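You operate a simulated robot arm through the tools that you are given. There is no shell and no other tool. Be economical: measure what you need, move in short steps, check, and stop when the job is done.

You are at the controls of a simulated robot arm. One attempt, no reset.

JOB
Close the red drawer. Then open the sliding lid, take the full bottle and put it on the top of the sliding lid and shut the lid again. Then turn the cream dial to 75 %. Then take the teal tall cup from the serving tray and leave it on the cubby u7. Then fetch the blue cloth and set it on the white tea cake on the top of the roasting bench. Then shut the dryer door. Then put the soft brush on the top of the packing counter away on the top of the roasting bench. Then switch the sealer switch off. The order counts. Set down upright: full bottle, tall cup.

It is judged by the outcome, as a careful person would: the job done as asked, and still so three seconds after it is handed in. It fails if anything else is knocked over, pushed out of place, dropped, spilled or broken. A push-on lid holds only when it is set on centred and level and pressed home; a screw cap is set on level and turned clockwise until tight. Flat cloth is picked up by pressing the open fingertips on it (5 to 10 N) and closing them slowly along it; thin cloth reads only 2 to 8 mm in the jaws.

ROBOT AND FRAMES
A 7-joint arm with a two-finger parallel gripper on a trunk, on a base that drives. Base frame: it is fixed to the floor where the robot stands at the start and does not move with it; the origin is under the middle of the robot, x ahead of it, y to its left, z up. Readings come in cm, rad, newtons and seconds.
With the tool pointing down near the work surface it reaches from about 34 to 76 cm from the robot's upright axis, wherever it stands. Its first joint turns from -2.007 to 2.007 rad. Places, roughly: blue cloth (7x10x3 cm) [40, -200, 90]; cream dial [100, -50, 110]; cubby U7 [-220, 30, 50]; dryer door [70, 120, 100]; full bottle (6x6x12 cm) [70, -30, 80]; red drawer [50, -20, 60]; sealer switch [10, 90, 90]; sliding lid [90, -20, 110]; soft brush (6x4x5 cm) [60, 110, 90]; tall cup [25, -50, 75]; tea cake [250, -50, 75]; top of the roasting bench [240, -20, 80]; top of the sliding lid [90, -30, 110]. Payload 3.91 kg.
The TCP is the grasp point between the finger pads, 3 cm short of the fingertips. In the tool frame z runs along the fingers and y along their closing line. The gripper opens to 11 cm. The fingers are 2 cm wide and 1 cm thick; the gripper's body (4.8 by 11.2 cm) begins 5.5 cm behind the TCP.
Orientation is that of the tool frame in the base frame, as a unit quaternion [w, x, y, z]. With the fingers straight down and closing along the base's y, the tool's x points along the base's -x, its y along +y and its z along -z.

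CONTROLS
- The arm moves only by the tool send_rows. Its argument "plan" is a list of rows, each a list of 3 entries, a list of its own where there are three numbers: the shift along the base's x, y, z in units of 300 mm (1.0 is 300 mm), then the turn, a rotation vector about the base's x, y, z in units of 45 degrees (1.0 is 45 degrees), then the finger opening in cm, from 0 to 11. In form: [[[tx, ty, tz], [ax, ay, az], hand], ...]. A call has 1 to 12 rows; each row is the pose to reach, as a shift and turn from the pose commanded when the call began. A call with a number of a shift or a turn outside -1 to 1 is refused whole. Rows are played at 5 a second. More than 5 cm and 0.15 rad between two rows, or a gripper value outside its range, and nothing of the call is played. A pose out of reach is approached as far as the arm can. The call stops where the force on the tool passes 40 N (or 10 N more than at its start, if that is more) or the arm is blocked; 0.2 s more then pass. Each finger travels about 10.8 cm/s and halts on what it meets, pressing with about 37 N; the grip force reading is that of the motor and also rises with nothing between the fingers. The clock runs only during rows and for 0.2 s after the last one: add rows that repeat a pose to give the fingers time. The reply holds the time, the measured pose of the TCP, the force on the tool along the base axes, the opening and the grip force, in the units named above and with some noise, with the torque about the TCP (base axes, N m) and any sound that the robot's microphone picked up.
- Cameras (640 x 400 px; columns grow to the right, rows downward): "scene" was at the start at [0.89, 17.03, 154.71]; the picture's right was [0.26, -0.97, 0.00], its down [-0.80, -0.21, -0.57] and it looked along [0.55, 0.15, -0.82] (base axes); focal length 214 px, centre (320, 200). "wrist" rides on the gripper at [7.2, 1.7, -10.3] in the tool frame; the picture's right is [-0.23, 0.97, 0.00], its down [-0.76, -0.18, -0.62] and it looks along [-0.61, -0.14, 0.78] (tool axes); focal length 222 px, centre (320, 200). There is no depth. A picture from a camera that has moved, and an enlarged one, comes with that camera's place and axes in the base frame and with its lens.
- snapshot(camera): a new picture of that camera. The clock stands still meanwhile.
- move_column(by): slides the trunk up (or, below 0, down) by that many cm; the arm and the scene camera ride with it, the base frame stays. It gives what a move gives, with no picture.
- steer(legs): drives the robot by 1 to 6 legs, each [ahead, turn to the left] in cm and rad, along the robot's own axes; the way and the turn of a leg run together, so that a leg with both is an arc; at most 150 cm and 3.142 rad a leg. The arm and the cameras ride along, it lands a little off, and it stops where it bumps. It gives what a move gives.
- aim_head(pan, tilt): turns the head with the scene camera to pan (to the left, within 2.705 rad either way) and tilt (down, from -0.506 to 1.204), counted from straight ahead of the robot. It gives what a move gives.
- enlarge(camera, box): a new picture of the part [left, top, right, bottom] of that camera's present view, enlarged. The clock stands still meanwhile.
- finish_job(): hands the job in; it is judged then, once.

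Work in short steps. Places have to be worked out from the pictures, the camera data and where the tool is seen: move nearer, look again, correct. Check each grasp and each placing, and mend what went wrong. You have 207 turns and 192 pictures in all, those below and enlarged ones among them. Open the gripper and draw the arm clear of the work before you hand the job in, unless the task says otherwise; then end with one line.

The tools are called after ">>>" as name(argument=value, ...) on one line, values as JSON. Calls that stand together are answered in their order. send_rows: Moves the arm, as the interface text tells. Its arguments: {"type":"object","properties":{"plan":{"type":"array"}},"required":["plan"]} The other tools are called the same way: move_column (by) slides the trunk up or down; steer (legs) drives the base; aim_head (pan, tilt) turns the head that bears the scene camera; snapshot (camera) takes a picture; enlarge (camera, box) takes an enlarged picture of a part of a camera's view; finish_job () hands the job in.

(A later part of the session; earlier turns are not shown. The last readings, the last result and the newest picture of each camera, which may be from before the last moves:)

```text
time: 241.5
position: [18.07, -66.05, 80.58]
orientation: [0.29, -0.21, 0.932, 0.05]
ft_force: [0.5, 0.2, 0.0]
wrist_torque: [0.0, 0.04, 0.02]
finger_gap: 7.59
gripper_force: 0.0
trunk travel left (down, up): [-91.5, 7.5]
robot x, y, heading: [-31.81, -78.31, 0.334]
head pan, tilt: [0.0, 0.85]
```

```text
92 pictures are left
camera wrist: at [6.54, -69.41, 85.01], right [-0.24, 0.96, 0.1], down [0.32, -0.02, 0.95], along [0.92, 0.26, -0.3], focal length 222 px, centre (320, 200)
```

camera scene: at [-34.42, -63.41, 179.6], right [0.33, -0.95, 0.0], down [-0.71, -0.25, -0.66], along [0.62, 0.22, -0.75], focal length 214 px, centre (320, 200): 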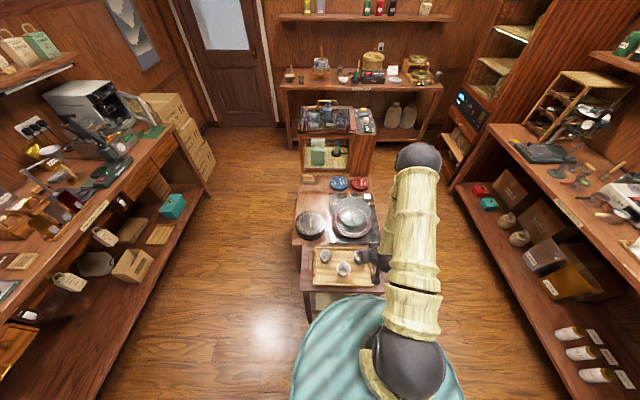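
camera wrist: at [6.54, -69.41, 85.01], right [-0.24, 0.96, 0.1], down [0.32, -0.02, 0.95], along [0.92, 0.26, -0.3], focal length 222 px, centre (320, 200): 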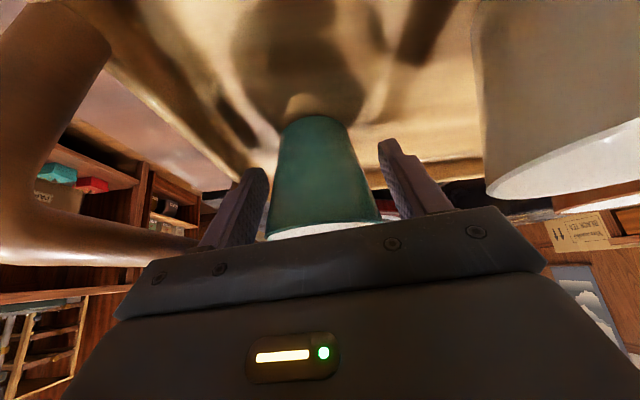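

The cup is centred between the fingers. I close.

>>> send_rows(plan=[[[0, 0, 0], [0, 0, 0], 7], [[0, 0, 0], [0, 0, 0], 6], [[0, 0, 0], [0, 0, 0], 5], [[0, 0, 0], [0, 0, 0], 4], [[0, 0, 0], [0, 0, 0], 4]])

>>> send_rows(plan=[[[0, 0, 0.02], [0, 0, 0], 4], [[0, 0, 0.06], [0, 0, 0], 4], [[0, 0, 0.1], [0, 0, 0], 4]])

>>> snapshot(camera="wrist")

```text
time: 242.7
position: [17.96, -66.14, 80.5]
orientation: [0.289, -0.21, 0.933, 0.051]
ft_force: [-0.1, 0.3, 0.3]
wrist_torque: [-0.04, 0.02, 0.01]
finger_gap: 5.83
gripper_force: 36.8
trunk travel left (down, up): [-91.5, 7.5]
robot x, y, heading: [-31.03, -78.45, 0.328]
head pan, tilt: [0.0, 0.85]
```

```text
time: 243.5
position: [17.92, -66.22, 83.59]
orientation: [0.289, -0.211, 0.932, 0.05]
ft_force: [0.2, 0.5, -1.5]
wrist_torque: [0.01, 0.02, 0.02]
finger_gap: 5.82
gripper_force: 37.1
trunk travel left (down, up): [-91.5, 7.5]
robot x, y, heading: [-31.38, -78.65, 0.335]
head pan, tilt: [0.0, 0.85]
```

```text
91 pictures are left
camera wrist: at [6.53, -69.4, 88.1], right [-0.24, 0.96, 0.1], down [0.32, -0.02, 0.95], along [0.92, 0.26, -0.3], focal length 222 px, centre (320, 200)
```

wrist: 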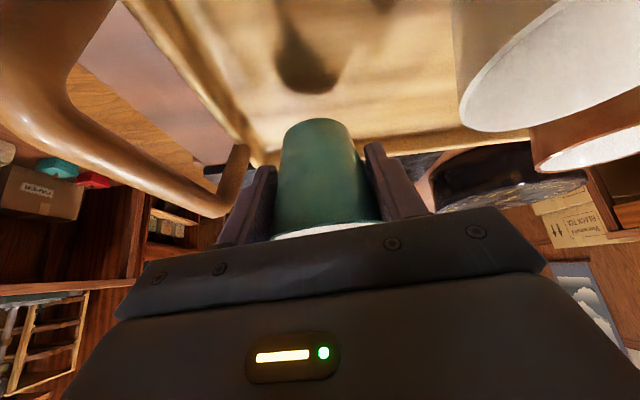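

The cup is held (5.8 cm). I lift it well clear and drive toward the cubby wall.

>>> send_rows(plan=[[[0, 0, 0.14], [0, 0, 0], 4], [[0, 0, 0.28], [0, 0, 0], 4], [[-0.02, 0, 0.42], [0, 0, 0], 4], [[-0.08, -0.01, 0.56], [0, 0, 0], 4], [[-0.16, -0.03, 0.7], [0, 0, 0], 4]])

>>> steer(legs=[[0, 2.574], [140, 0], [0, -1.02]])

>>> aim_head(pan=0.3, tilt=0.7)

>>> snapshot(camera="scene")

```text
time: 244.7
position: [13.15, -67.08, 104.71]
orientation: [0.291, -0.209, 0.932, 0.049]
ft_force: [-0.8, -0.1, -1.3]
wrist_torque: [-0.01, 0.0, 0.03]
finger_gap: 5.83
gripper_force: 37.2
trunk travel left (down, up): [-91.5, 7.5]
robot x, y, heading: [-31.14, -78.46, 0.331]
head pan, tilt: [0.0, 0.85]
```

```text
time: 251.8
position: [-63.23, -45.74, 104.68]
orientation: [-0.101, 0.913, -0.283, -0.276]
ft_force: [-0.3, 0.7, -0.7]
wrist_torque: [-0.02, -0.02, 0.02]
finger_gap: 5.74
gripper_force: 37.1
trunk travel left (down, up): [-91.5, 7.5]
robot x, y, heading: [-31.25, -78.36, 2.434]
head pan, tilt: [0.0, 0.85]
stopped in leg 1: the robot was blocked; the commanded pose is now the measured one
```

```text
time: 252.6
position: [-63.19, -45.63, 104.59]
orientation: [-0.1, 0.914, -0.282, -0.276]
ft_force: [0.4, 0.1, -1.3]
wrist_torque: [-0.05, 0.0, 0.0]
finger_gap: 5.75
gripper_force: 37.3
trunk travel left (down, up): [-91.5, 7.5]
robot x, y, heading: [-31.33, -78.39, 2.43]
head pan, tilt: [0.3, 0.7]
```

```text
90 pictures are left
camera scene: at [-44.48, -90.41, 180.83], right [0.4, 0.92, 0.0], down [0.59, -0.26, -0.76], along [-0.7, 0.31, -0.64], focal length 214 px, centre (320, 200)
```

scene: 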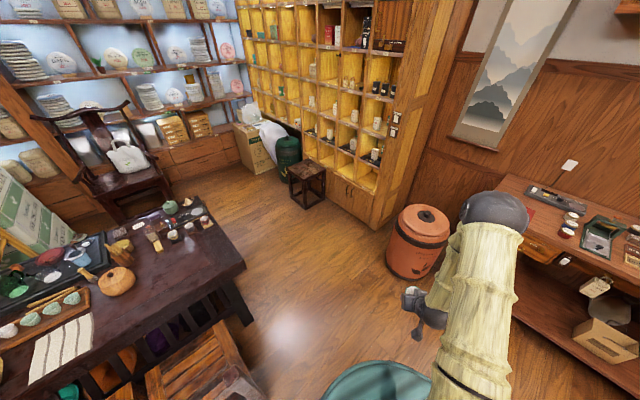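

The turn was blocked, likely the base's rear against the tray stand. I drive straight ahead 35 cm first (free floor), then look back at the tray.

>>> steer(legs=[[35, 0]])

>>> aim_head(pan=-2.5, tilt=0.75)

>>> snapshot(camera="scene")

```text
time: 255.1
position: [-89.63, -22.73, 104.5]
orientation: [-0.102, 0.913, -0.284, -0.275]
ft_force: [-0.2, -0.1, -2.5]
wrist_torque: [-0.02, -0.02, -0.06]
finger_gap: 5.73
gripper_force: 36.8
trunk travel left (down, up): [-91.5, 7.5]
robot x, y, heading: [-57.65, -55.41, 2.425]
head pan, tilt: [0.3, 0.7]
```

```text
time: 257.6
position: [-89.67, -22.73, 104.6]
orientation: [-0.103, 0.913, -0.285, -0.275]
ft_force: [0.0, 0.2, 0.1]
wrist_torque: [0.01, 0.01, -0.02]
finger_gap: 5.73
gripper_force: 36.9
trunk travel left (down, up): [-91.5, 7.5]
robot x, y, heading: [-57.82, -55.18, 2.425]
head pan, tilt: [-2.499, 0.75]
```

```text
89 pictures are left
camera scene: at [-54.92, -71.45, 180.41], right [-0.07, -1.0, 0.0], down [-0.68, 0.05, -0.73], along [0.73, -0.05, -0.68], focal length 214 px, centre (320, 200)
```

scene: 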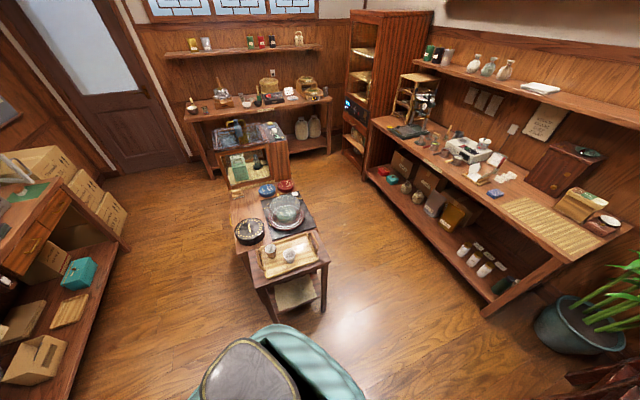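

I check the tray stand closely for any displacement.

>>> enlarge(camera="scene", box=[210, 160, 350, 320])

```text
2.50 times, centred on (280, 240) of scene
camera zoom: at [-54.92, -71.45, 180.41], right [-0.07, -1.0, 0.0], down [-0.68, 0.05, -0.73], along [0.73, -0.05, -0.68], focal length 536 px, centre (420, 100)
```

zoom: 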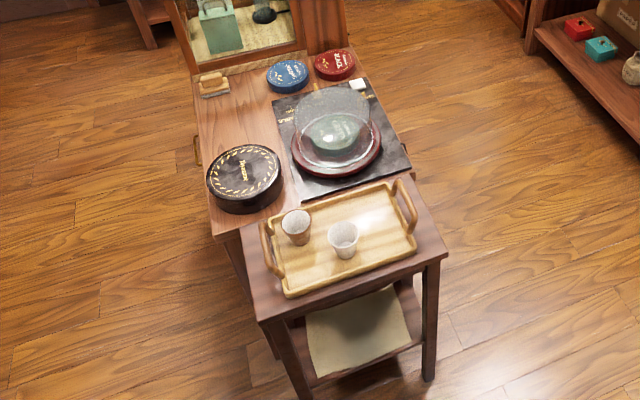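

The tray and cups are undisturbed. I drive toward the cubby wall, stopping short to read the labels.

>>> steer(legs=[[0, 0.67], [105, 0], [0, -1.21]])

>>> aim_head(pan=0.45, tilt=0.7)

>>> snapshot(camera="scene")

>>> enlarge(camera="scene", box=[200, 60, 420, 240])

```text
time: 270.7
position: [-172.97, -6.09, 104.58]
orientation: [-0.17, 0.806, -0.513, -0.24]
ft_force: [-0.3, 0.0, -1.0]
wrist_torque: [0.0, 0.0, -0.04]
finger_gap: 5.63
gripper_force: 36.9
trunk travel left (down, up): [-91.5, 7.5]
robot x, y, heading: [-161.89, -50.61, 1.893]
head pan, tilt: [-2.499, 0.75]
```

```text
time: 273.3
position: [-172.98, -6.16, 104.61]
orientation: [-0.169, 0.807, -0.512, -0.239]
ft_force: [-0.6, -1.1, 0.5]
wrist_torque: [-0.02, 0.0, -0.01]
finger_gap: 5.61
gripper_force: 37.3
trunk travel left (down, up): [-91.5, 7.5]
robot x, y, heading: [-161.6, -50.44, 1.894]
head pan, tilt: [0.45, 0.7]
```

```text
87 pictures are left
camera scene: at [-180.37, -55.05, 180.83], right [0.72, 0.7, 0.0], down [0.45, -0.46, -0.76], along [-0.53, 0.55, -0.64], focal length 214 px, centre (320, 200)
```

scene: 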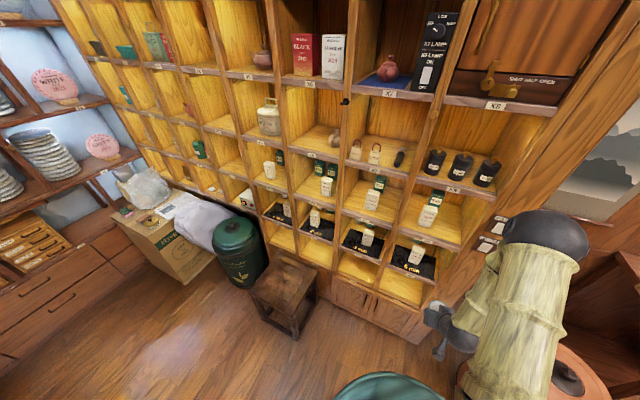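

```text
2.22 times, centred on (310, 150) of scene
camera zoom: at [-180.37, -55.05, 180.83], right [0.72, 0.7, 0.0], down [0.45, -0.46, -0.76], along [-0.53, 0.55, -0.64], focal length 477 px, centre (342, 311)
```

zoom: 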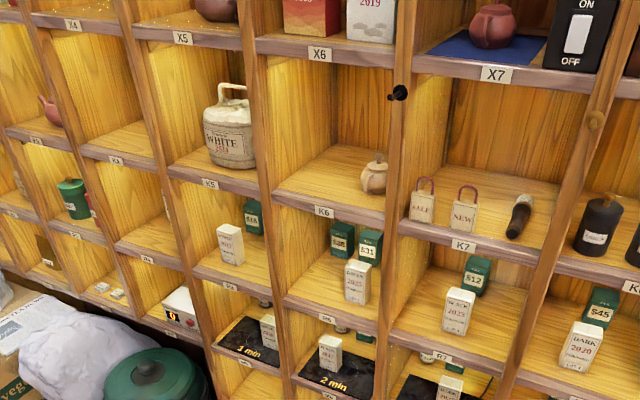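

Rows read X, K, R downward, columns 4–8. I enlarge the lower rows to find U7.

>>> enlarge(camera="scene", box=[290, 190, 450, 310])

```text
3.33 times, centred on (370, 250) of scene
camera zoom: at [-180.37, -55.05, 180.83], right [0.72, 0.7, 0.0], down [0.45, -0.46, -0.76], along [-0.53, 0.55, -0.64], focal length 715 px, centre (153, 33)
```

zoom: 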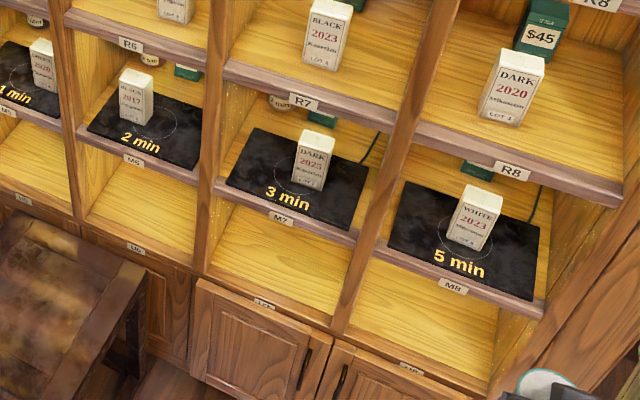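

U7 is the empty bottom cell below M7 ("3 min"): floor about z 46.5, front centre about [-217,15.5], 28 cm wide and 26 high. I drive closer in line with it.

>>> steer(legs=[[0, 0.74], [29, 0], [0, -0.74]])

>>> move_column(by=-40)

>>> aim_head(pan=0.1, tilt=0.75)

>>> snapshot(camera="scene")

>>> snapshot(camera="wrist")

```text
time: 281.1
position: [-198.05, 7.94, 104.66]
orientation: [-0.172, 0.805, -0.516, -0.238]
ft_force: [-0.1, -0.8, -2.1]
wrist_torque: [0.02, -0.02, -0.02]
finger_gap: 5.55
gripper_force: 37.0
trunk travel left (down, up): [-91.5, 7.5]
robot x, y, heading: [-187.18, -36.41, 1.886]
head pan, tilt: [0.45, 0.7]
```

```text
time: 285.0
position: [-198.1, 7.99, 64.75]
orientation: [-0.171, 0.805, -0.515, -0.239]
ft_force: [-0.8, 0.1, -1.1]
wrist_torque: [0.01, -0.02, 0.0]
finger_gap: 5.52
gripper_force: 37.0
trunk travel left (down, up): [-51.5, 47.5]
robot x, y, heading: [-187.15, -36.61, 1.889]
head pan, tilt: [0.45, 0.7]
```

```text
time: 285.8
position: [-198.08, 7.83, 64.68]
orientation: [-0.171, 0.805, -0.515, -0.239]
ft_force: [0.1, -0.6, -0.7]
wrist_torque: [-0.06, 0.0, 0.02]
finger_gap: 5.52
gripper_force: 36.8
trunk travel left (down, up): [-51.5, 47.5]
robot x, y, heading: [-187.45, -36.28, 1.886]
head pan, tilt: [0.099, 0.75]
```

```text
84 pictures are left
camera scene: at [-203.27, -39.42, 140.41], right [0.91, 0.41, 0.0], down [0.28, -0.62, -0.73], along [-0.3, 0.67, -0.68], focal length 214 px, centre (320, 200)
```

scene: 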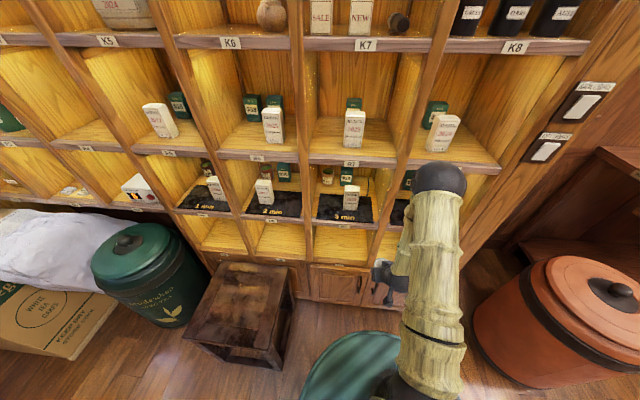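

```text
83 pictures are left
camera wrist: at [-194.8, -3.48, 69.08], right [-0.97, -0.23, 0.1], down [0.02, 0.32, 0.95], along [-0.25, 0.92, -0.3], focal length 222 px, centre (320, 200)
```

wrist: 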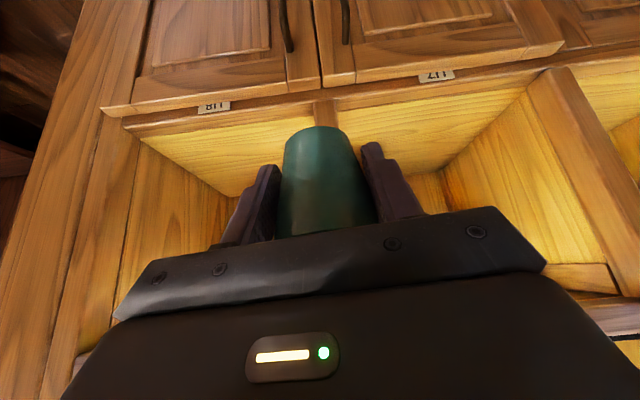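

U7's label is confirmed in the wrist view. I shift sideways to its centre line and lower to z≈57 in front of it.

>>> send_rows(plan=[[[-0.12, -0.06, 0], [0, 0, 0], 4], [[-0.24, -0.12, 0], [0, 0, 0], 4], [[-0.36, -0.18, 0], [0, 0, 0], 4], [[-0.48, -0.25, -0.05], [0, 0, 0], 4], [[-0.48, -0.25, -0.15], [0, 0, 0], 4], [[-0.48, -0.25, -0.25], [0, 0, 0], 4]])

>>> snapshot(camera="wrist")

```text
time: 287.2
position: [-212.44, 0.55, 56.91]
orientation: [-0.17, 0.806, -0.515, -0.239]
ft_force: [0.6, 0.3, 0.2]
wrist_torque: [0.02, 0.02, -0.03]
finger_gap: 5.49
gripper_force: 36.5
trunk travel left (down, up): [-51.5, 47.5]
robot x, y, heading: [-187.48, -36.74, 1.889]
head pan, tilt: [0.099, 0.75]
```

```text
82 pictures are left
camera wrist: at [-209.21, -10.91, 61.5], right [-0.97, -0.23, 0.1], down [0.02, 0.32, 0.95], along [-0.25, 0.92, -0.3], focal length 222 px, centre (320, 200)
```

wrist: 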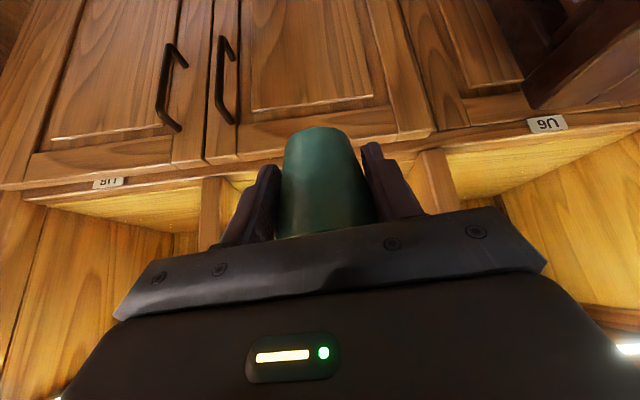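

Centred between the dividers. I move in along v partway.

>>> send_rows(plan=[[[-0.04, 0.13, -0.02], [0, 0, 0], 4], [[-0.09, 0.26, -0.04], [0, 0, 0], 4], [[-0.13, 0.39, -0.06], [0, 0, 0], 4], [[-0.165, 0.5, -0.08], [0, 0, 0], 4]])

>>> snapshot(camera="wrist")

>>> enlarge(camera="scene", box=[240, 150, 460, 330])

```text
time: 288.2
position: [-217.25, 15.53, 54.53]
orientation: [-0.17, 0.806, -0.515, -0.238]
ft_force: [-0.6, 0.3, -1.1]
wrist_torque: [0.0, 0.01, 0.01]
finger_gap: 5.5
gripper_force: 37.4
trunk travel left (down, up): [-51.5, 47.5]
robot x, y, heading: [-187.02, -36.5, 1.887]
head pan, tilt: [0.099, 0.75]
```

```text
81 pictures are left
camera wrist: at [-214.14, 4.1, 59.07], right [-0.97, -0.23, 0.1], down [0.02, 0.32, 0.95], along [-0.25, 0.92, -0.3], focal length 222 px, centre (320, 200)
```

wrist: 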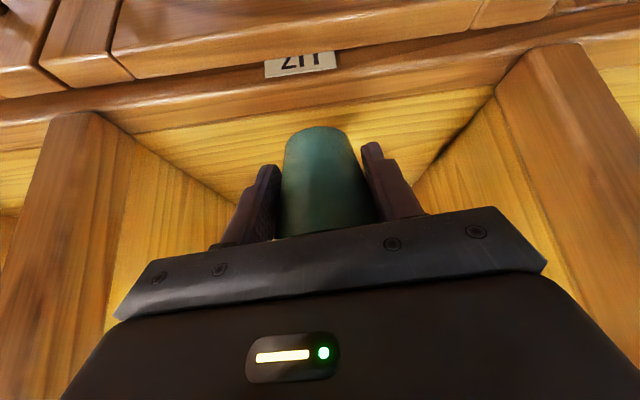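

```text
2.22 times, centred on (350, 240) of scene
camera zoom: at [-203.27, -39.42, 140.4], right [0.91, 0.4, 0.0], down [0.28, -0.62, -0.73], along [-0.3, 0.67, -0.68], focal length 477 px, centre (253, 111)
```

zoom: 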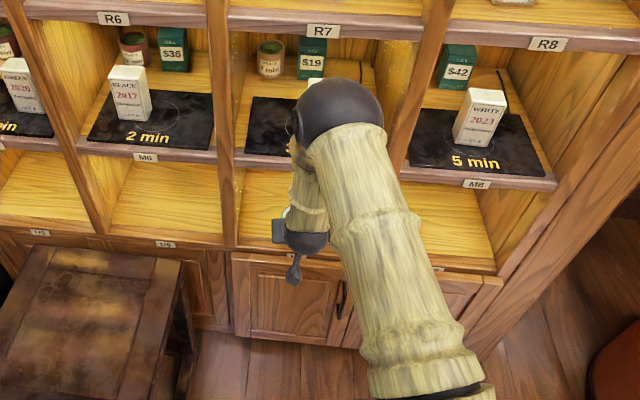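

The elbow is close to the shelf fronts, so I back the robot 6 cm and reach further out instead.

>>> steer(legs=[[-6, 0]])

>>> send_rows(plan=[[[-0.02, 0.06, -0.02], [0, 0, 0], 4], [[-0.04, 0.12, -0.04], [0, 0, 0], 4], [[-0.06, 0.19, -0.06], [0, 0, 0], 4], [[-0.08, 0.25, -0.07], [0, 0, 0], 4]])

>>> snapshot(camera="scene")

>>> snapshot(camera="wrist")

```text
time: 289.2
position: [-215.44, 9.68, 54.57]
orientation: [-0.171, 0.805, -0.515, -0.238]
ft_force: [0.0, 0.1, -0.5]
wrist_torque: [0.0, 0.01, 0.01]
finger_gap: 5.48
gripper_force: 36.9
trunk travel left (down, up): [-51.5, 47.5]
robot x, y, heading: [-185.24, -42.5, 1.886]
head pan, tilt: [0.099, 0.75]
```

```text
time: 290.2
position: [-217.93, 17.32, 52.53]
orientation: [-0.172, 0.805, -0.514, -0.24]
ft_force: [1.0, -0.3, -0.5]
wrist_torque: [-0.04, 0.0, -0.07]
finger_gap: 5.47
gripper_force: 36.6
trunk travel left (down, up): [-51.5, 47.5]
robot x, y, heading: [-185.27, -42.19, 1.89]
head pan, tilt: [0.099, 0.75]
```

```text
79 pictures are left
camera scene: at [-201.35, -45.25, 140.4], right [0.91, 0.4, 0.0], down [0.28, -0.62, -0.73], along [-0.3, 0.67, -0.68], focal length 214 px, centre (320, 200)
```

scene: 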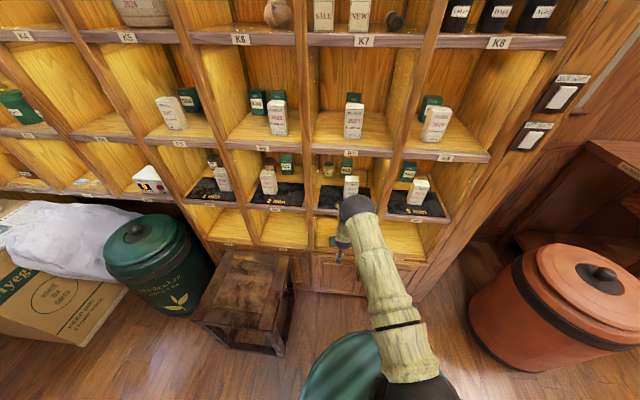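

```text
78 pictures are left
camera wrist: at [-214.65, 5.81, 57.01], right [-0.97, -0.23, 0.1], down [0.02, 0.32, 0.95], along [-0.25, 0.92, -0.3], focal length 222 px, centre (320, 200)
```

wrist: 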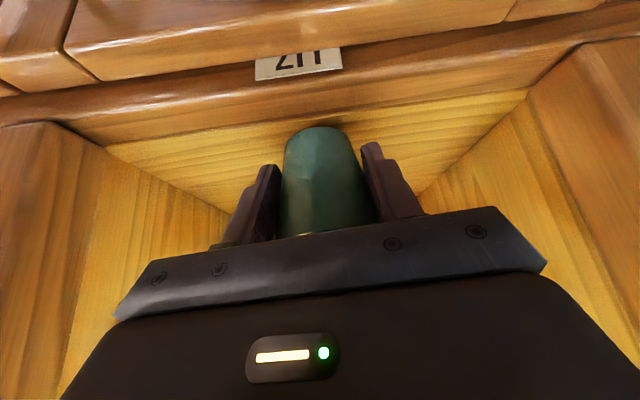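

The arm clears the shelves now. I go 4.5 cm further in and then lower gently to contact.

>>> send_rows(plan=[[[-0.015, 0.05, 0], [0, 0, 0], 4], [[-0.03, 0.095, 0], [0, 0, 0], 4], [[-0.047, 0.143, 0], [0, 0, 0], 4]])

>>> send_rows(plan=[[[0, 0, -0.01], [0, 0, 0], 4], [[0, 0, -0.02], [0, 0, 0], 4], [[0, 0, -0.03], [0, 0, 0], 4]])

>>> snapshot(camera="wrist")

```text
time: 291.0
position: [-219.17, 21.58, 52.41]
orientation: [-0.171, 0.805, -0.515, -0.239]
ft_force: [0.3, 0.5, -0.5]
wrist_torque: [0.0, -0.03, -0.01]
finger_gap: 5.46
gripper_force: 36.9
trunk travel left (down, up): [-51.5, 47.5]
robot x, y, heading: [-185.27, -42.47, 1.885]
head pan, tilt: [0.099, 0.75]
```

```text
time: 291.8
position: [-219.28, 21.49, 51.78]
orientation: [-0.172, 0.805, -0.515, -0.24]
ft_force: [1.2, -2.5, 8.5]
wrist_torque: [0.02, 0.15, 0.02]
finger_gap: 5.48
gripper_force: 37.4
trunk travel left (down, up): [-51.5, 47.5]
robot x, y, heading: [-185.28, -42.44, 1.885]
head pan, tilt: [0.099, 0.75]
```

```text
77 pictures are left
camera wrist: at [-216.05, 10.05, 56.2], right [-0.97, -0.23, 0.1], down [0.02, 0.31, 0.95], along [-0.25, 0.92, -0.3], focal length 222 px, centre (320, 200)
```

wrist: 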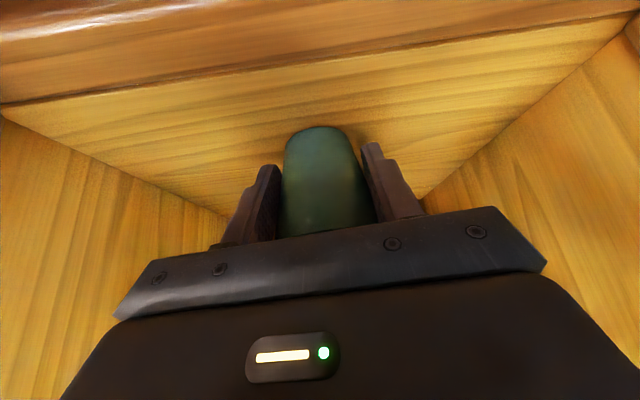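

Contact (8 N). I open the fingers and withdraw back along the tool axis, then out.

>>> send_rows(plan=[[[0, 0, 0.005], [0, 0, 0], 5.5], [[0, 0, 0.005], [0, 0, 0], 6.5], [[0, 0, 0.005], [0, 0, 0], 7.6], [[0, 0, 0.005], [0, 0, 0], 7.6]])

>>> send_rows(plan=[[[0.02, -0.05, 0.06], [0, 0, 0], 7.6], [[0.04, -0.12, 0.13], [0, 0, 0], 7.6], [[0.06, -0.2, 0.2], [0, 0, 0], 7.6], [[0.1, -0.31, 0.22], [0, 0, 0], 7.6], [[0.14, -0.43, 0.22], [0, 0, 0], 7.6], [[0.18, -0.55, 0.22], [0, 0, 0], 7.6]])

>>> snapshot(camera="wrist")

>>> snapshot(camera="scene")

```text
time: 292.8
position: [-219.26, 21.39, 51.72]
orientation: [-0.17, 0.805, -0.516, -0.239]
ft_force: [0.0, 0.5, 0.0]
wrist_torque: [-0.02, -0.02, -0.01]
finger_gap: 7.6
gripper_force: 0.1
trunk travel left (down, up): [-51.5, 47.5]
robot x, y, heading: [-185.51, -42.43, 1.891]
head pan, tilt: [0.099, 0.75]
```

```text
time: 294.2
position: [-213.94, 4.87, 58.39]
orientation: [-0.171, 0.805, -0.515, -0.24]
ft_force: [-0.3, -0.3, -0.4]
wrist_torque: [-0.02, -0.02, -0.05]
finger_gap: 7.61
gripper_force: 0.1
trunk travel left (down, up): [-51.5, 47.5]
robot x, y, heading: [-185.14, -42.25, 1.891]
head pan, tilt: [0.099, 0.75]
```

```text
76 pictures are left
camera wrist: at [-210.62, -6.48, 62.9], right [-0.97, -0.23, 0.1], down [0.02, 0.32, 0.95], along [-0.25, 0.92, -0.3], focal length 222 px, centre (320, 200)
```

wrist: 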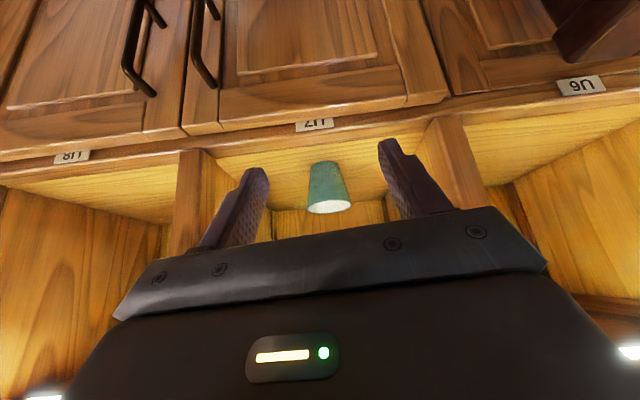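

```text
75 pictures are left
camera scene: at [-201.35, -45.26, 140.4], right [0.91, 0.4, 0.0], down [0.28, -0.62, -0.73], along [-0.3, 0.67, -0.68], focal length 214 px, centre (320, 200)
```

scene: 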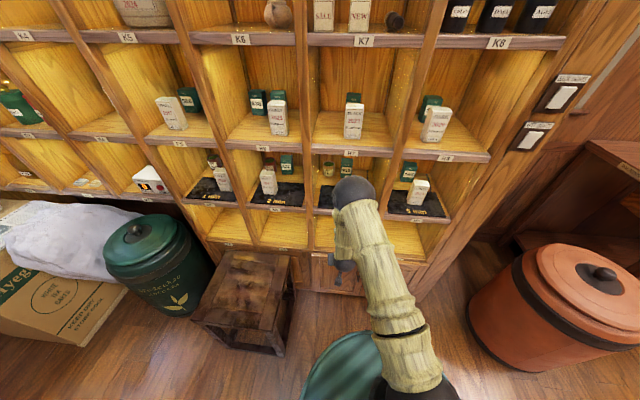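

The cup stands upright in U7. Next the blue cloth on the back bench near [40,-200]: I raise and retract the arm and drive back round.

>>> move_column(by=40)

>>> send_rows(plan=[[[0.06, -0.1, 0.1], [0, 0, 0], 4], [[0.12, -0.2, 0.2], [0, 0, 0], 0], [[0.18, -0.3, 0.3], [0, 0, 0], 0], [[0.24, -0.4, 0.4], [0, 0, 0], 0], [[0.24, -0.4, 0.54], [0, 0, 0], 0], [[0.24, -0.4, 0.68], [0, 0, 0], 0]])

>>> steer(legs=[[-15, 0], [0, -1.572], [137, 0], [0, -1.571]])

>>> snapshot(camera="scene")

```text
time: 298.0
position: [-213.82, 4.94, 98.46]
orientation: [-0.171, 0.806, -0.515, -0.239]
ft_force: [0.2, 0.2, -0.5]
wrist_torque: [0.01, 0.01, 0.0]
finger_gap: 7.6
gripper_force: 0.1
trunk travel left (down, up): [-91.5, 7.5]
robot x, y, heading: [-185.16, -42.3, 1.887]
head pan, tilt: [0.099, 0.75]
```

```text
time: 299.4
position: [-209.12, -4.42, 119.32]
orientation: [-0.171, 0.805, -0.515, -0.239]
ft_force: [-0.3, -0.7, -0.4]
wrist_torque: [0.02, 0.01, 0.03]
finger_gap: 0.03
gripper_force: 36.7
out of reach, approached as far as the arm can: row 4, 5, 6
trunk travel left (down, up): [-91.5, 7.5]
robot x, y, heading: [-185.22, -42.3, 1.891]
head pan, tilt: [0.099, 0.75]
```

```text
time: 319.7
position: [-27.76, -53.54, 119.28]
orientation: [0.236, 0.527, 0.797, -0.174]
ft_force: [0.4, 0.0, -0.5]
wrist_torque: [-0.01, -0.01, 0.01]
finger_gap: 0.01
gripper_force: 37.1
trunk travel left (down, up): [-91.5, 7.5]
robot x, y, heading: [-50.53, -14.35, -1.283]
head pan, tilt: [0.099, 0.75]
```

```text
74 pictures are left
camera scene: at [-34.55, -12.41, 180.4], right [-0.93, -0.38, 0.0], down [-0.26, 0.63, -0.73], along [0.28, -0.68, -0.68], focal length 214 px, centre (320, 200)
```

scene: 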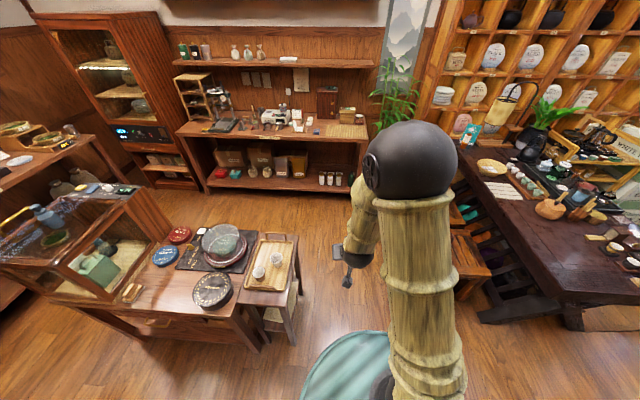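

Clear path. I drive on to the back bench.

>>> steer(legs=[[141, 0]])

>>> aim_head(pan=0.35, tilt=0.75)

>>> snapshot(camera="scene")

>>> snapshot(camera="wrist")

```text
time: 327.9
position: [11.53, -188.81, 119.17]
orientation: [0.236, 0.529, 0.796, -0.174]
ft_force: [-0.4, -0.3, 0.3]
wrist_torque: [-0.02, 0.0, -0.01]
finger_gap: 0.0
gripper_force: 36.8
trunk travel left (down, up): [-91.5, 7.5]
robot x, y, heading: [-11.15, -149.99, -1.291]
head pan, tilt: [0.099, 0.75]
```

```text
time: 328.7
position: [11.58, -188.73, 119.29]
orientation: [0.236, 0.529, 0.796, -0.175]
ft_force: [0.7, -1.0, 0.5]
wrist_torque: [-0.04, -0.03, 0.0]
finger_gap: 0.0
gripper_force: 37.2
trunk travel left (down, up): [-91.5, 7.5]
robot x, y, heading: [-10.88, -149.87, -1.289]
head pan, tilt: [0.351, 0.75]
```

```text
73 pictures are left
camera scene: at [6.87, -146.65, 180.41], right [-0.81, -0.59, 0.0], down [-0.4, 0.55, -0.73], along [0.43, -0.59, -0.68], focal length 214 px, centre (320, 200)
```

scene: 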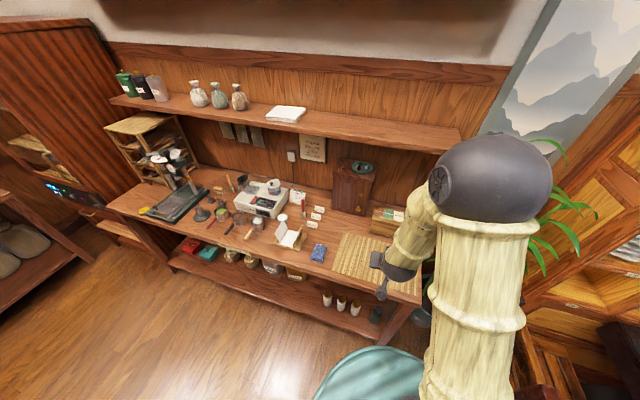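

```text
72 pictures are left
camera wrist: at [8.83, -177.16, 123.74], right [0.98, 0.2, 0.1], down [-0.03, -0.32, 0.95], along [0.22, -0.93, -0.3], focal length 222 px, centre (320, 200)
```

wrist: 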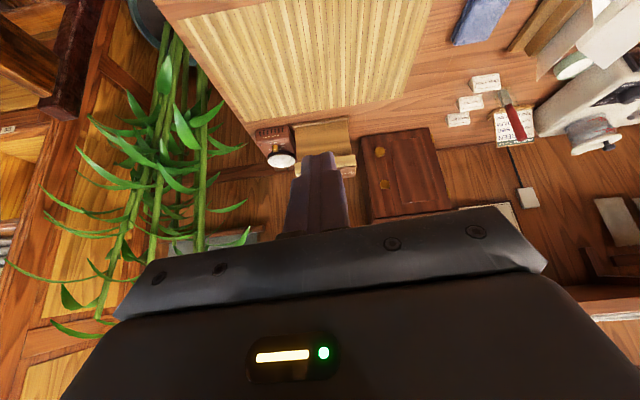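

The blue cloth lies at about [43,-195,88]. I enlarge to see its form.

>>> enlarge(camera="scene", box=[270, 215, 370, 285])

>>> enlarge(camera="wrist", box=[400, 0, 560, 120])

```text
5.71 times, centred on (320, 250) of scene
camera zoom: at [6.87, -146.65, 180.41], right [-0.81, -0.59, 0.0], down [-0.4, 0.55, -0.73], along [0.43, -0.59, -0.68], focal length 1226 px, centre (320, -86)
```

zoom: 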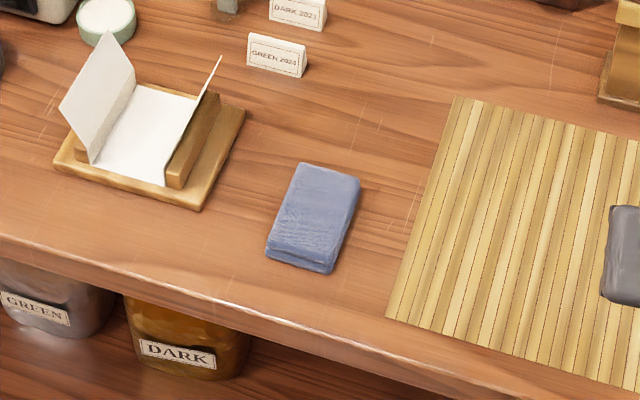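

```text
3.33 times, centred on (480, 60) of wrist
camera zoom: at [8.83, -177.16, 123.74], right [0.98, 0.2, 0.1], down [-0.03, -0.32, 0.95], along [0.22, -0.93, -0.3], focal length 740 px, centre (-213, 667)
```

zoom: 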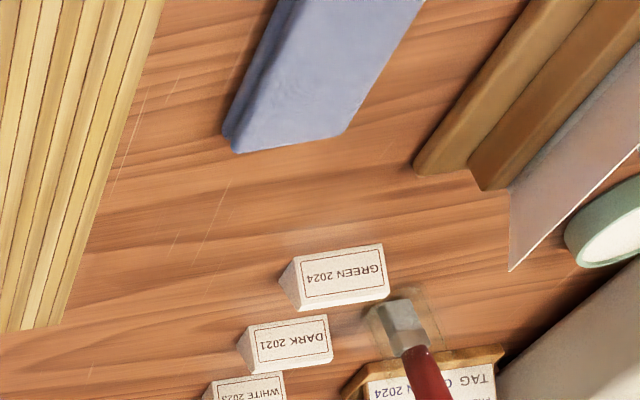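

It is a folded pad, long side along v, centred about [42.7,-195]. I straighten the tool, open it and go above the pad, closing across its 7 cm width.

>>> send_rows(plan=[[[0.1, -0.02, 0], [0.12, 0.05, 0], 3], [[0.2, -0.04, 0], [0.24, 0.1, 0], 6], [[0.3, -0.06, 0], [0.36, 0.152, 0], 8.5], [[0.4, -0.08, 0], [0.48, 0.203, 0], 8.5], [[0.5, -0.1, 0], [0.6, 0.254, 0], 8.5], [[0.6, -0.12, 0], [0.716, 0.303, 0], 8.5]])

>>> send_rows(plan=[[[0.14, -0.03, -0.04], [0, 0, -0.07], 9], [[0.28, -0.06, -0.1], [0, 0, -0.145], 9.5], [[0.4, -0.09, -0.2], [0, 0, -0.145], 9.5], [[0.437, -0.09, -0.32], [0, 0, -0.145], 9.5]])

>>> snapshot(camera="wrist")

```text
time: 330.1
position: [29.66, -192.44, 119.07]
orientation: [-0.016, 0.549, 0.836, -0.009]
ft_force: [-0.1, -0.8, 0.8]
wrist_torque: [0.01, 0.02, 0.0]
finger_gap: 8.5
gripper_force: 0.0
trunk travel left (down, up): [-91.5, 7.5]
robot x, y, heading: [-11.11, -150.04, -1.29]
head pan, tilt: [0.351, 0.75]
```

```text
time: 331.1
position: [42.69, -195.04, 109.56]
orientation: [-0.014, 0.597, 0.802, -0.008]
ft_force: [0.1, -0.1, -0.3]
wrist_torque: [0.01, -0.01, 0.0]
finger_gap: 9.49
gripper_force: 0.0
trunk travel left (down, up): [-91.5, 7.5]
robot x, y, heading: [-10.86, -149.95, -1.288]
head pan, tilt: [0.351, 0.75]
```

```text
69 pictures are left
camera wrist: at [42.63, -187.67, 120.03], right [1.0, 0.06, -0.03], down [0.07, -0.78, 0.62], along [0.01, -0.62, -0.79], focal length 222 px, centre (320, 200)
```

wrist: 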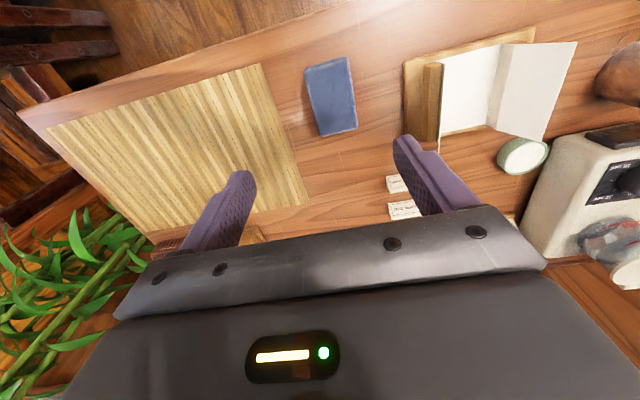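

Cloth centre about [43.6,-195.8], top near z 86.5. I centre and descend with fingers astride it.

>>> send_rows(plan=[[[0.03, -0.025, -0.14], [0, 0, 0], 9], [[0.03, -0.025, -0.28], [0, 0, 0], 9], [[0.03, -0.025, -0.42], [0, 0, 0], 9], [[0.03, -0.025, -0.55], [0, 0, 0], 9], [[0.03, -0.025, -0.64], [0, 0, 0], 9]])

>>> snapshot(camera="wrist")

```text
time: 332.3
position: [43.13, -195.52, 90.59]
orientation: [-0.015, 0.596, 0.803, -0.009]
ft_force: [0.2, 0.5, -0.6]
wrist_torque: [-0.02, -0.03, -0.03]
finger_gap: 8.97
gripper_force: 0.0
out of reach, approached as far as the arm can: row 5
trunk travel left (down, up): [-91.5, 7.5]
robot x, y, heading: [-10.63, -149.62, -1.291]
head pan, tilt: [0.351, 0.75]
```

```text
68 pictures are left
camera wrist: at [43.19, -188.26, 101.06], right [1.0, 0.06, -0.03], down [0.07, -0.78, 0.62], along [0.01, -0.62, -0.79], focal length 222 px, centre (320, 200)
```

wrist: 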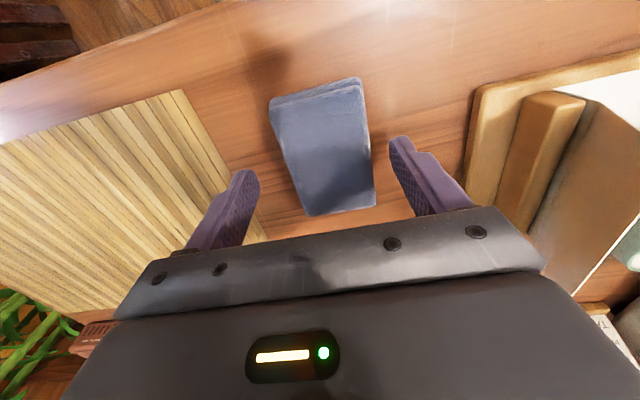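

Close to the arm's reach limit, so I use the trunk for the last lowering, in small steps.

>>> move_column(by=-2)

>>> enlarge(camera="scene", box=[270, 200, 390, 290])

>>> snapshot(camera="wrist")

```text
time: 333.0
position: [43.22, -195.61, 88.67]
orientation: [-0.015, 0.596, 0.803, -0.008]
ft_force: [-0.5, -1.3, 0.2]
wrist_torque: [-0.02, -0.01, 0.01]
finger_gap: 9.01
gripper_force: 0.0
trunk travel left (down, up): [-89.5, 9.5]
robot x, y, heading: [-11.05, -150.1, -1.289]
head pan, tilt: [0.351, 0.75]
```

```text
4.44 times, centred on (330, 245) of scene
camera zoom: at [6.87, -146.64, 178.4], right [-0.81, -0.59, 0.0], down [-0.4, 0.55, -0.73], along [0.43, -0.59, -0.68], focal length 953 px, centre (276, 0)
```

zoom: 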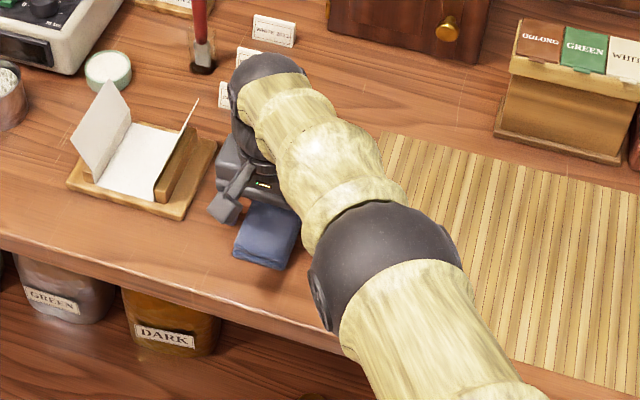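

```text
66 pictures are left
camera wrist: at [43.16, -188.22, 99.05], right [1.0, 0.06, -0.03], down [0.07, -0.78, 0.62], along [0.01, -0.62, -0.79], focal length 222 px, centre (320, 200)
```

wrist: 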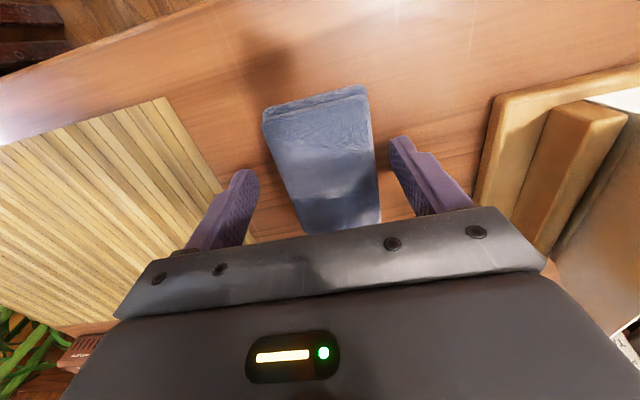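

No contact yet at fingertip height 85.7. I lower another 1 cm.

>>> move_column(by=-1)

>>> move_column(by=-0.5)

```text
time: 333.5
position: [43.29, -195.62, 88.12]
orientation: [-0.011, 0.596, 0.803, -0.007]
ft_force: [-2.0, 2.7, 25.9]
wrist_torque: [0.27, -1.23, 0.2]
finger_gap: 8.83
gripper_force: 0.0
trunk travel left (down, up): [-88.5, 10.5]
robot x, y, heading: [-10.88, -149.59, -1.288]
head pan, tilt: [0.351, 0.75]
```

```text
time: 333.9
position: [43.45, -195.54, 88.12]
orientation: [-0.01, 0.595, 0.803, -0.006]
ft_force: [-11.7, 10.8, 17.8]
wrist_torque: [0.39, -0.49, 0.58]
finger_gap: 8.56
gripper_force: 0.1
trunk travel left (down, up): [-88.2, 10.8]
robot x, y, heading: [-10.84, -149.72, -1.288]
head pan, tilt: [0.351, 0.75]
stopped: the force on the tool passed its limit at 44 N (the readings are from after the stop); the commanded pose is now the measured one
```

The fingertips touch the bench (tips at z≈85.1). I raise 0.6 cm and close on the cloth.

>>> move_column(by=0.7)

>>> send_rows(plan=[[[0, 0, 0], [0, 0, 0], 8], [[0, 0, 0], [0, 0, 0], 7], [[0, 0, 0], [0, 0, 0], 6], [[0, 0, 0], [0, 0, 0], 5], [[0, 0, 0], [0, 0, 0], 4], [[0, 0, 0], [0, 0, 0], 3], [[0, 0, 0], [0, 0, 0], 3]])

>>> snapshot(camera="wrist")

```text
time: 334.5
position: [43.54, -195.79, 88.49]
orientation: [-0.01, 0.596, 0.803, -0.007]
ft_force: [-0.4, -0.2, -0.2]
wrist_torque: [-0.02, 0.03, -0.02]
finger_gap: 8.99
gripper_force: 0.1
trunk travel left (down, up): [-88.9, 10.1]
robot x, y, heading: [-10.74, -149.88, -1.283]
head pan, tilt: [0.351, 0.75]
```

```text
time: 336.1
position: [43.55, -195.71, 88.52]
orientation: [-0.011, 0.596, 0.803, -0.007]
ft_force: [0.3, 1.0, 1.0]
wrist_torque: [-0.02, 0.0, 0.01]
finger_gap: 6.07
gripper_force: 37.3
trunk travel left (down, up): [-88.9, 10.1]
robot x, y, heading: [-11.38, -149.64, -1.288]
head pan, tilt: [0.351, 0.75]
```

```text
65 pictures are left
camera wrist: at [43.4, -188.34, 98.9], right [1.0, 0.06, -0.02], down [0.07, -0.78, 0.62], along [0.02, -0.62, -0.78], focal length 222 px, centre (320, 200)
```

wrist: 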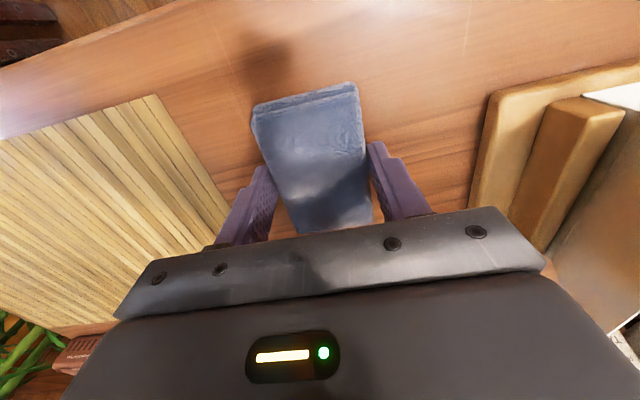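

Gripped at 6.1 cm. I lift with the trunk and check that it comes along.

>>> move_column(by=9)

>>> snapshot(camera="wrist")

```text
time: 337.4
position: [43.59, -195.87, 97.4]
orientation: [-0.01, 0.596, 0.803, -0.007]
ft_force: [-0.6, -0.8, -0.9]
wrist_torque: [0.01, 0.02, 0.03]
finger_gap: 6.09
gripper_force: 36.8
trunk travel left (down, up): [-97.9, 1.1]
robot x, y, heading: [-10.64, -149.85, -1.293]
head pan, tilt: [0.351, 0.75]
```

```text
64 pictures are left
camera wrist: at [43.41, -188.35, 107.87], right [1.0, 0.06, -0.02], down [0.07, -0.78, 0.62], along [0.02, -0.62, -0.78], focal length 222 px, centre (320, 200)
```

wrist: 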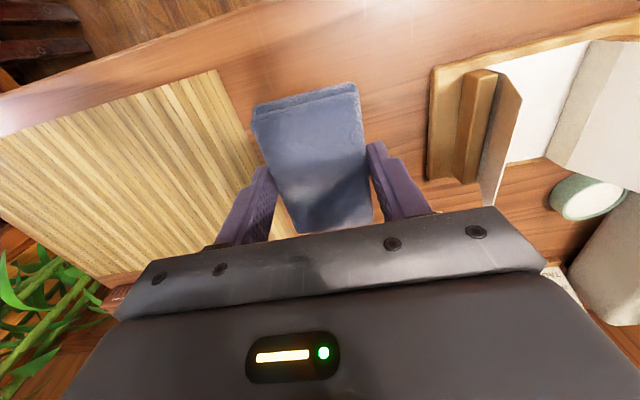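

The cloth is held. I retract and raise the arm, then drive toward the roasting bench.

>>> send_rows(plan=[[[0, 0.0, 0.15], [0, 0, 0], 3], [[-0.08, 0.07, 0.26], [0, 0, 0], 3], [[-0.18, 0.15, 0.35], [0, 0, 0], 3], [[-0.28, 0.23, 0.45], [0, 0, 0], 3], [[-0.38, 0.31, 0.55], [0, 0, 0], 3], [[-0.48, 0.4, 0.6], [0, 0, 0], 3], [[-0.56, 0.46, 0.62], [0, 0, 0], 3]])

>>> steer(legs=[[-10, 0], [20, 1.69], [150, 0], [30, 0], [0, -0.09]])

>>> aim_head(pan=0.1, tilt=0.6)

>>> snapshot(camera="scene")

```text
time: 338.9
position: [26.79, -181.86, 116.25]
orientation: [-0.011, 0.597, 0.802, -0.007]
ft_force: [-1.3, 0.0, -0.5]
wrist_torque: [-0.01, -0.03, -0.04]
finger_gap: 6.06
gripper_force: 37.2
trunk travel left (down, up): [-97.9, 1.1]
robot x, y, heading: [-10.96, -149.75, -1.288]
head pan, tilt: [0.351, 0.75]
```

```text
time: 356.9
position: [197.83, -38.1, 116.2]
orientation: [-0.002, -0.165, 0.986, -0.012]
ft_force: [-0.4, -0.1, -0.4]
wrist_torque: [-0.02, 0.02, 0.02]
finger_gap: 6.06
gripper_force: 37.2
trunk travel left (down, up): [-97.9, 1.1]
robot x, y, heading: [167.15, -77.52, 0.312]
head pan, tilt: [0.351, 0.75]
cut short: leg 2
```

```text
time: 357.7
position: [197.85, -37.99, 116.13]
orientation: [-0.002, -0.164, 0.986, -0.012]
ft_force: [-0.2, 0.2, -0.4]
wrist_torque: [0.02, 0.01, -0.01]
finger_gap: 6.07
gripper_force: 37.1
trunk travel left (down, up): [-97.9, 1.1]
robot x, y, heading: [167.29, -77.27, 0.32]
head pan, tilt: [0.099, 0.6]
```

```text
63 pictures are left
camera scene: at [164.73, -60.79, 188.13], right [0.41, -0.91, 0.0], down [-0.52, -0.23, -0.82], along [0.75, 0.33, -0.57], focal length 214 px, centre (320, 200)
```

scene: 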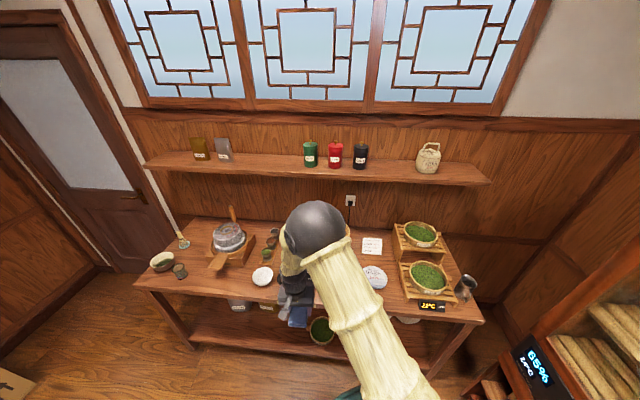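

The tea cake with printing is near [243,-58]. I enlarge it.

>>> enlarge(camera="scene", box=[240, 210, 480, 340])

```text
2.67 times, centred on (360, 275) of scene
camera zoom: at [164.73, -60.79, 188.13], right [0.41, -0.91, 0.0], down [-0.52, -0.23, -0.82], along [0.75, 0.33, -0.57], focal length 572 px, centre (213, 0)
```

zoom: 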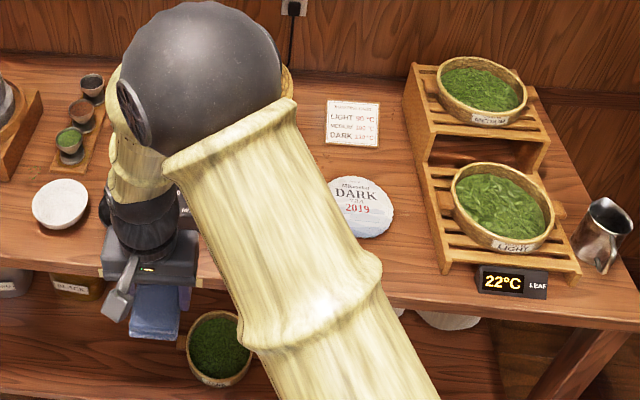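

I move 15 cm closer to the bench, then look again with the arm swung left.

>>> steer(legs=[[15, 0]])

>>> aim_head(pan=-0.15, tilt=0.9)

>>> snapshot(camera="scene")

>>> snapshot(camera="wrist")

```text
time: 359.2
position: [212.31, -33.29, 115.99]
orientation: [-0.003, -0.164, 0.986, -0.012]
ft_force: [0.3, 0.7, -0.6]
wrist_torque: [-0.06, 0.04, 0.0]
finger_gap: 6.04
gripper_force: 37.0
trunk travel left (down, up): [-97.9, 1.1]
robot x, y, heading: [181.72, -72.05, 0.314]
head pan, tilt: [0.099, 0.6]
```

```text
time: 360.0
position: [212.19, -33.46, 116.07]
orientation: [-0.002, -0.165, 0.986, -0.012]
ft_force: [0.7, 0.8, -1.0]
wrist_torque: [-0.02, 0.0, 0.0]
finger_gap: 6.05
gripper_force: 37.4
trunk travel left (down, up): [-97.9, 1.1]
robot x, y, heading: [181.62, -72.42, 0.315]
head pan, tilt: [-0.15, 0.901]
```

```text
61 pictures are left
camera scene: at [178.43, -58.42, 185.66], right [0.17, -0.99, 0.0], down [-0.77, -0.13, -0.62], along [0.61, 0.1, -0.78], focal length 214 px, centre (320, 200)
```

scene: 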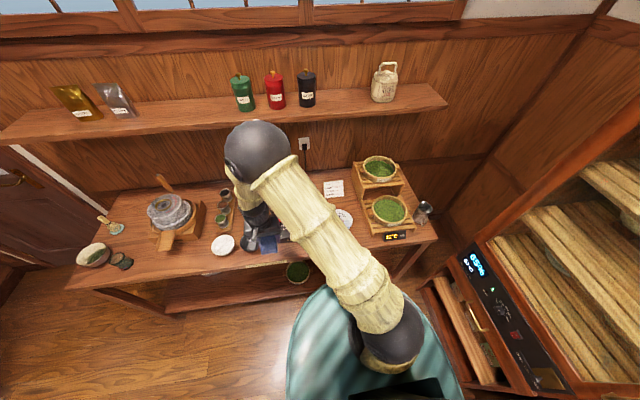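

```text
60 pictures are left
camera wrist: at [204.82, -33.84, 126.58], right [-0.1, 0.99, -0.02], down [0.78, 0.09, 0.62], along [0.62, 0.04, -0.78], focal length 222 px, centre (320, 200)
```

wrist: 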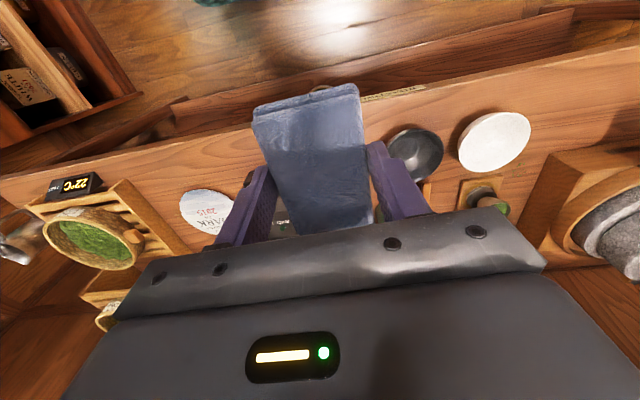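

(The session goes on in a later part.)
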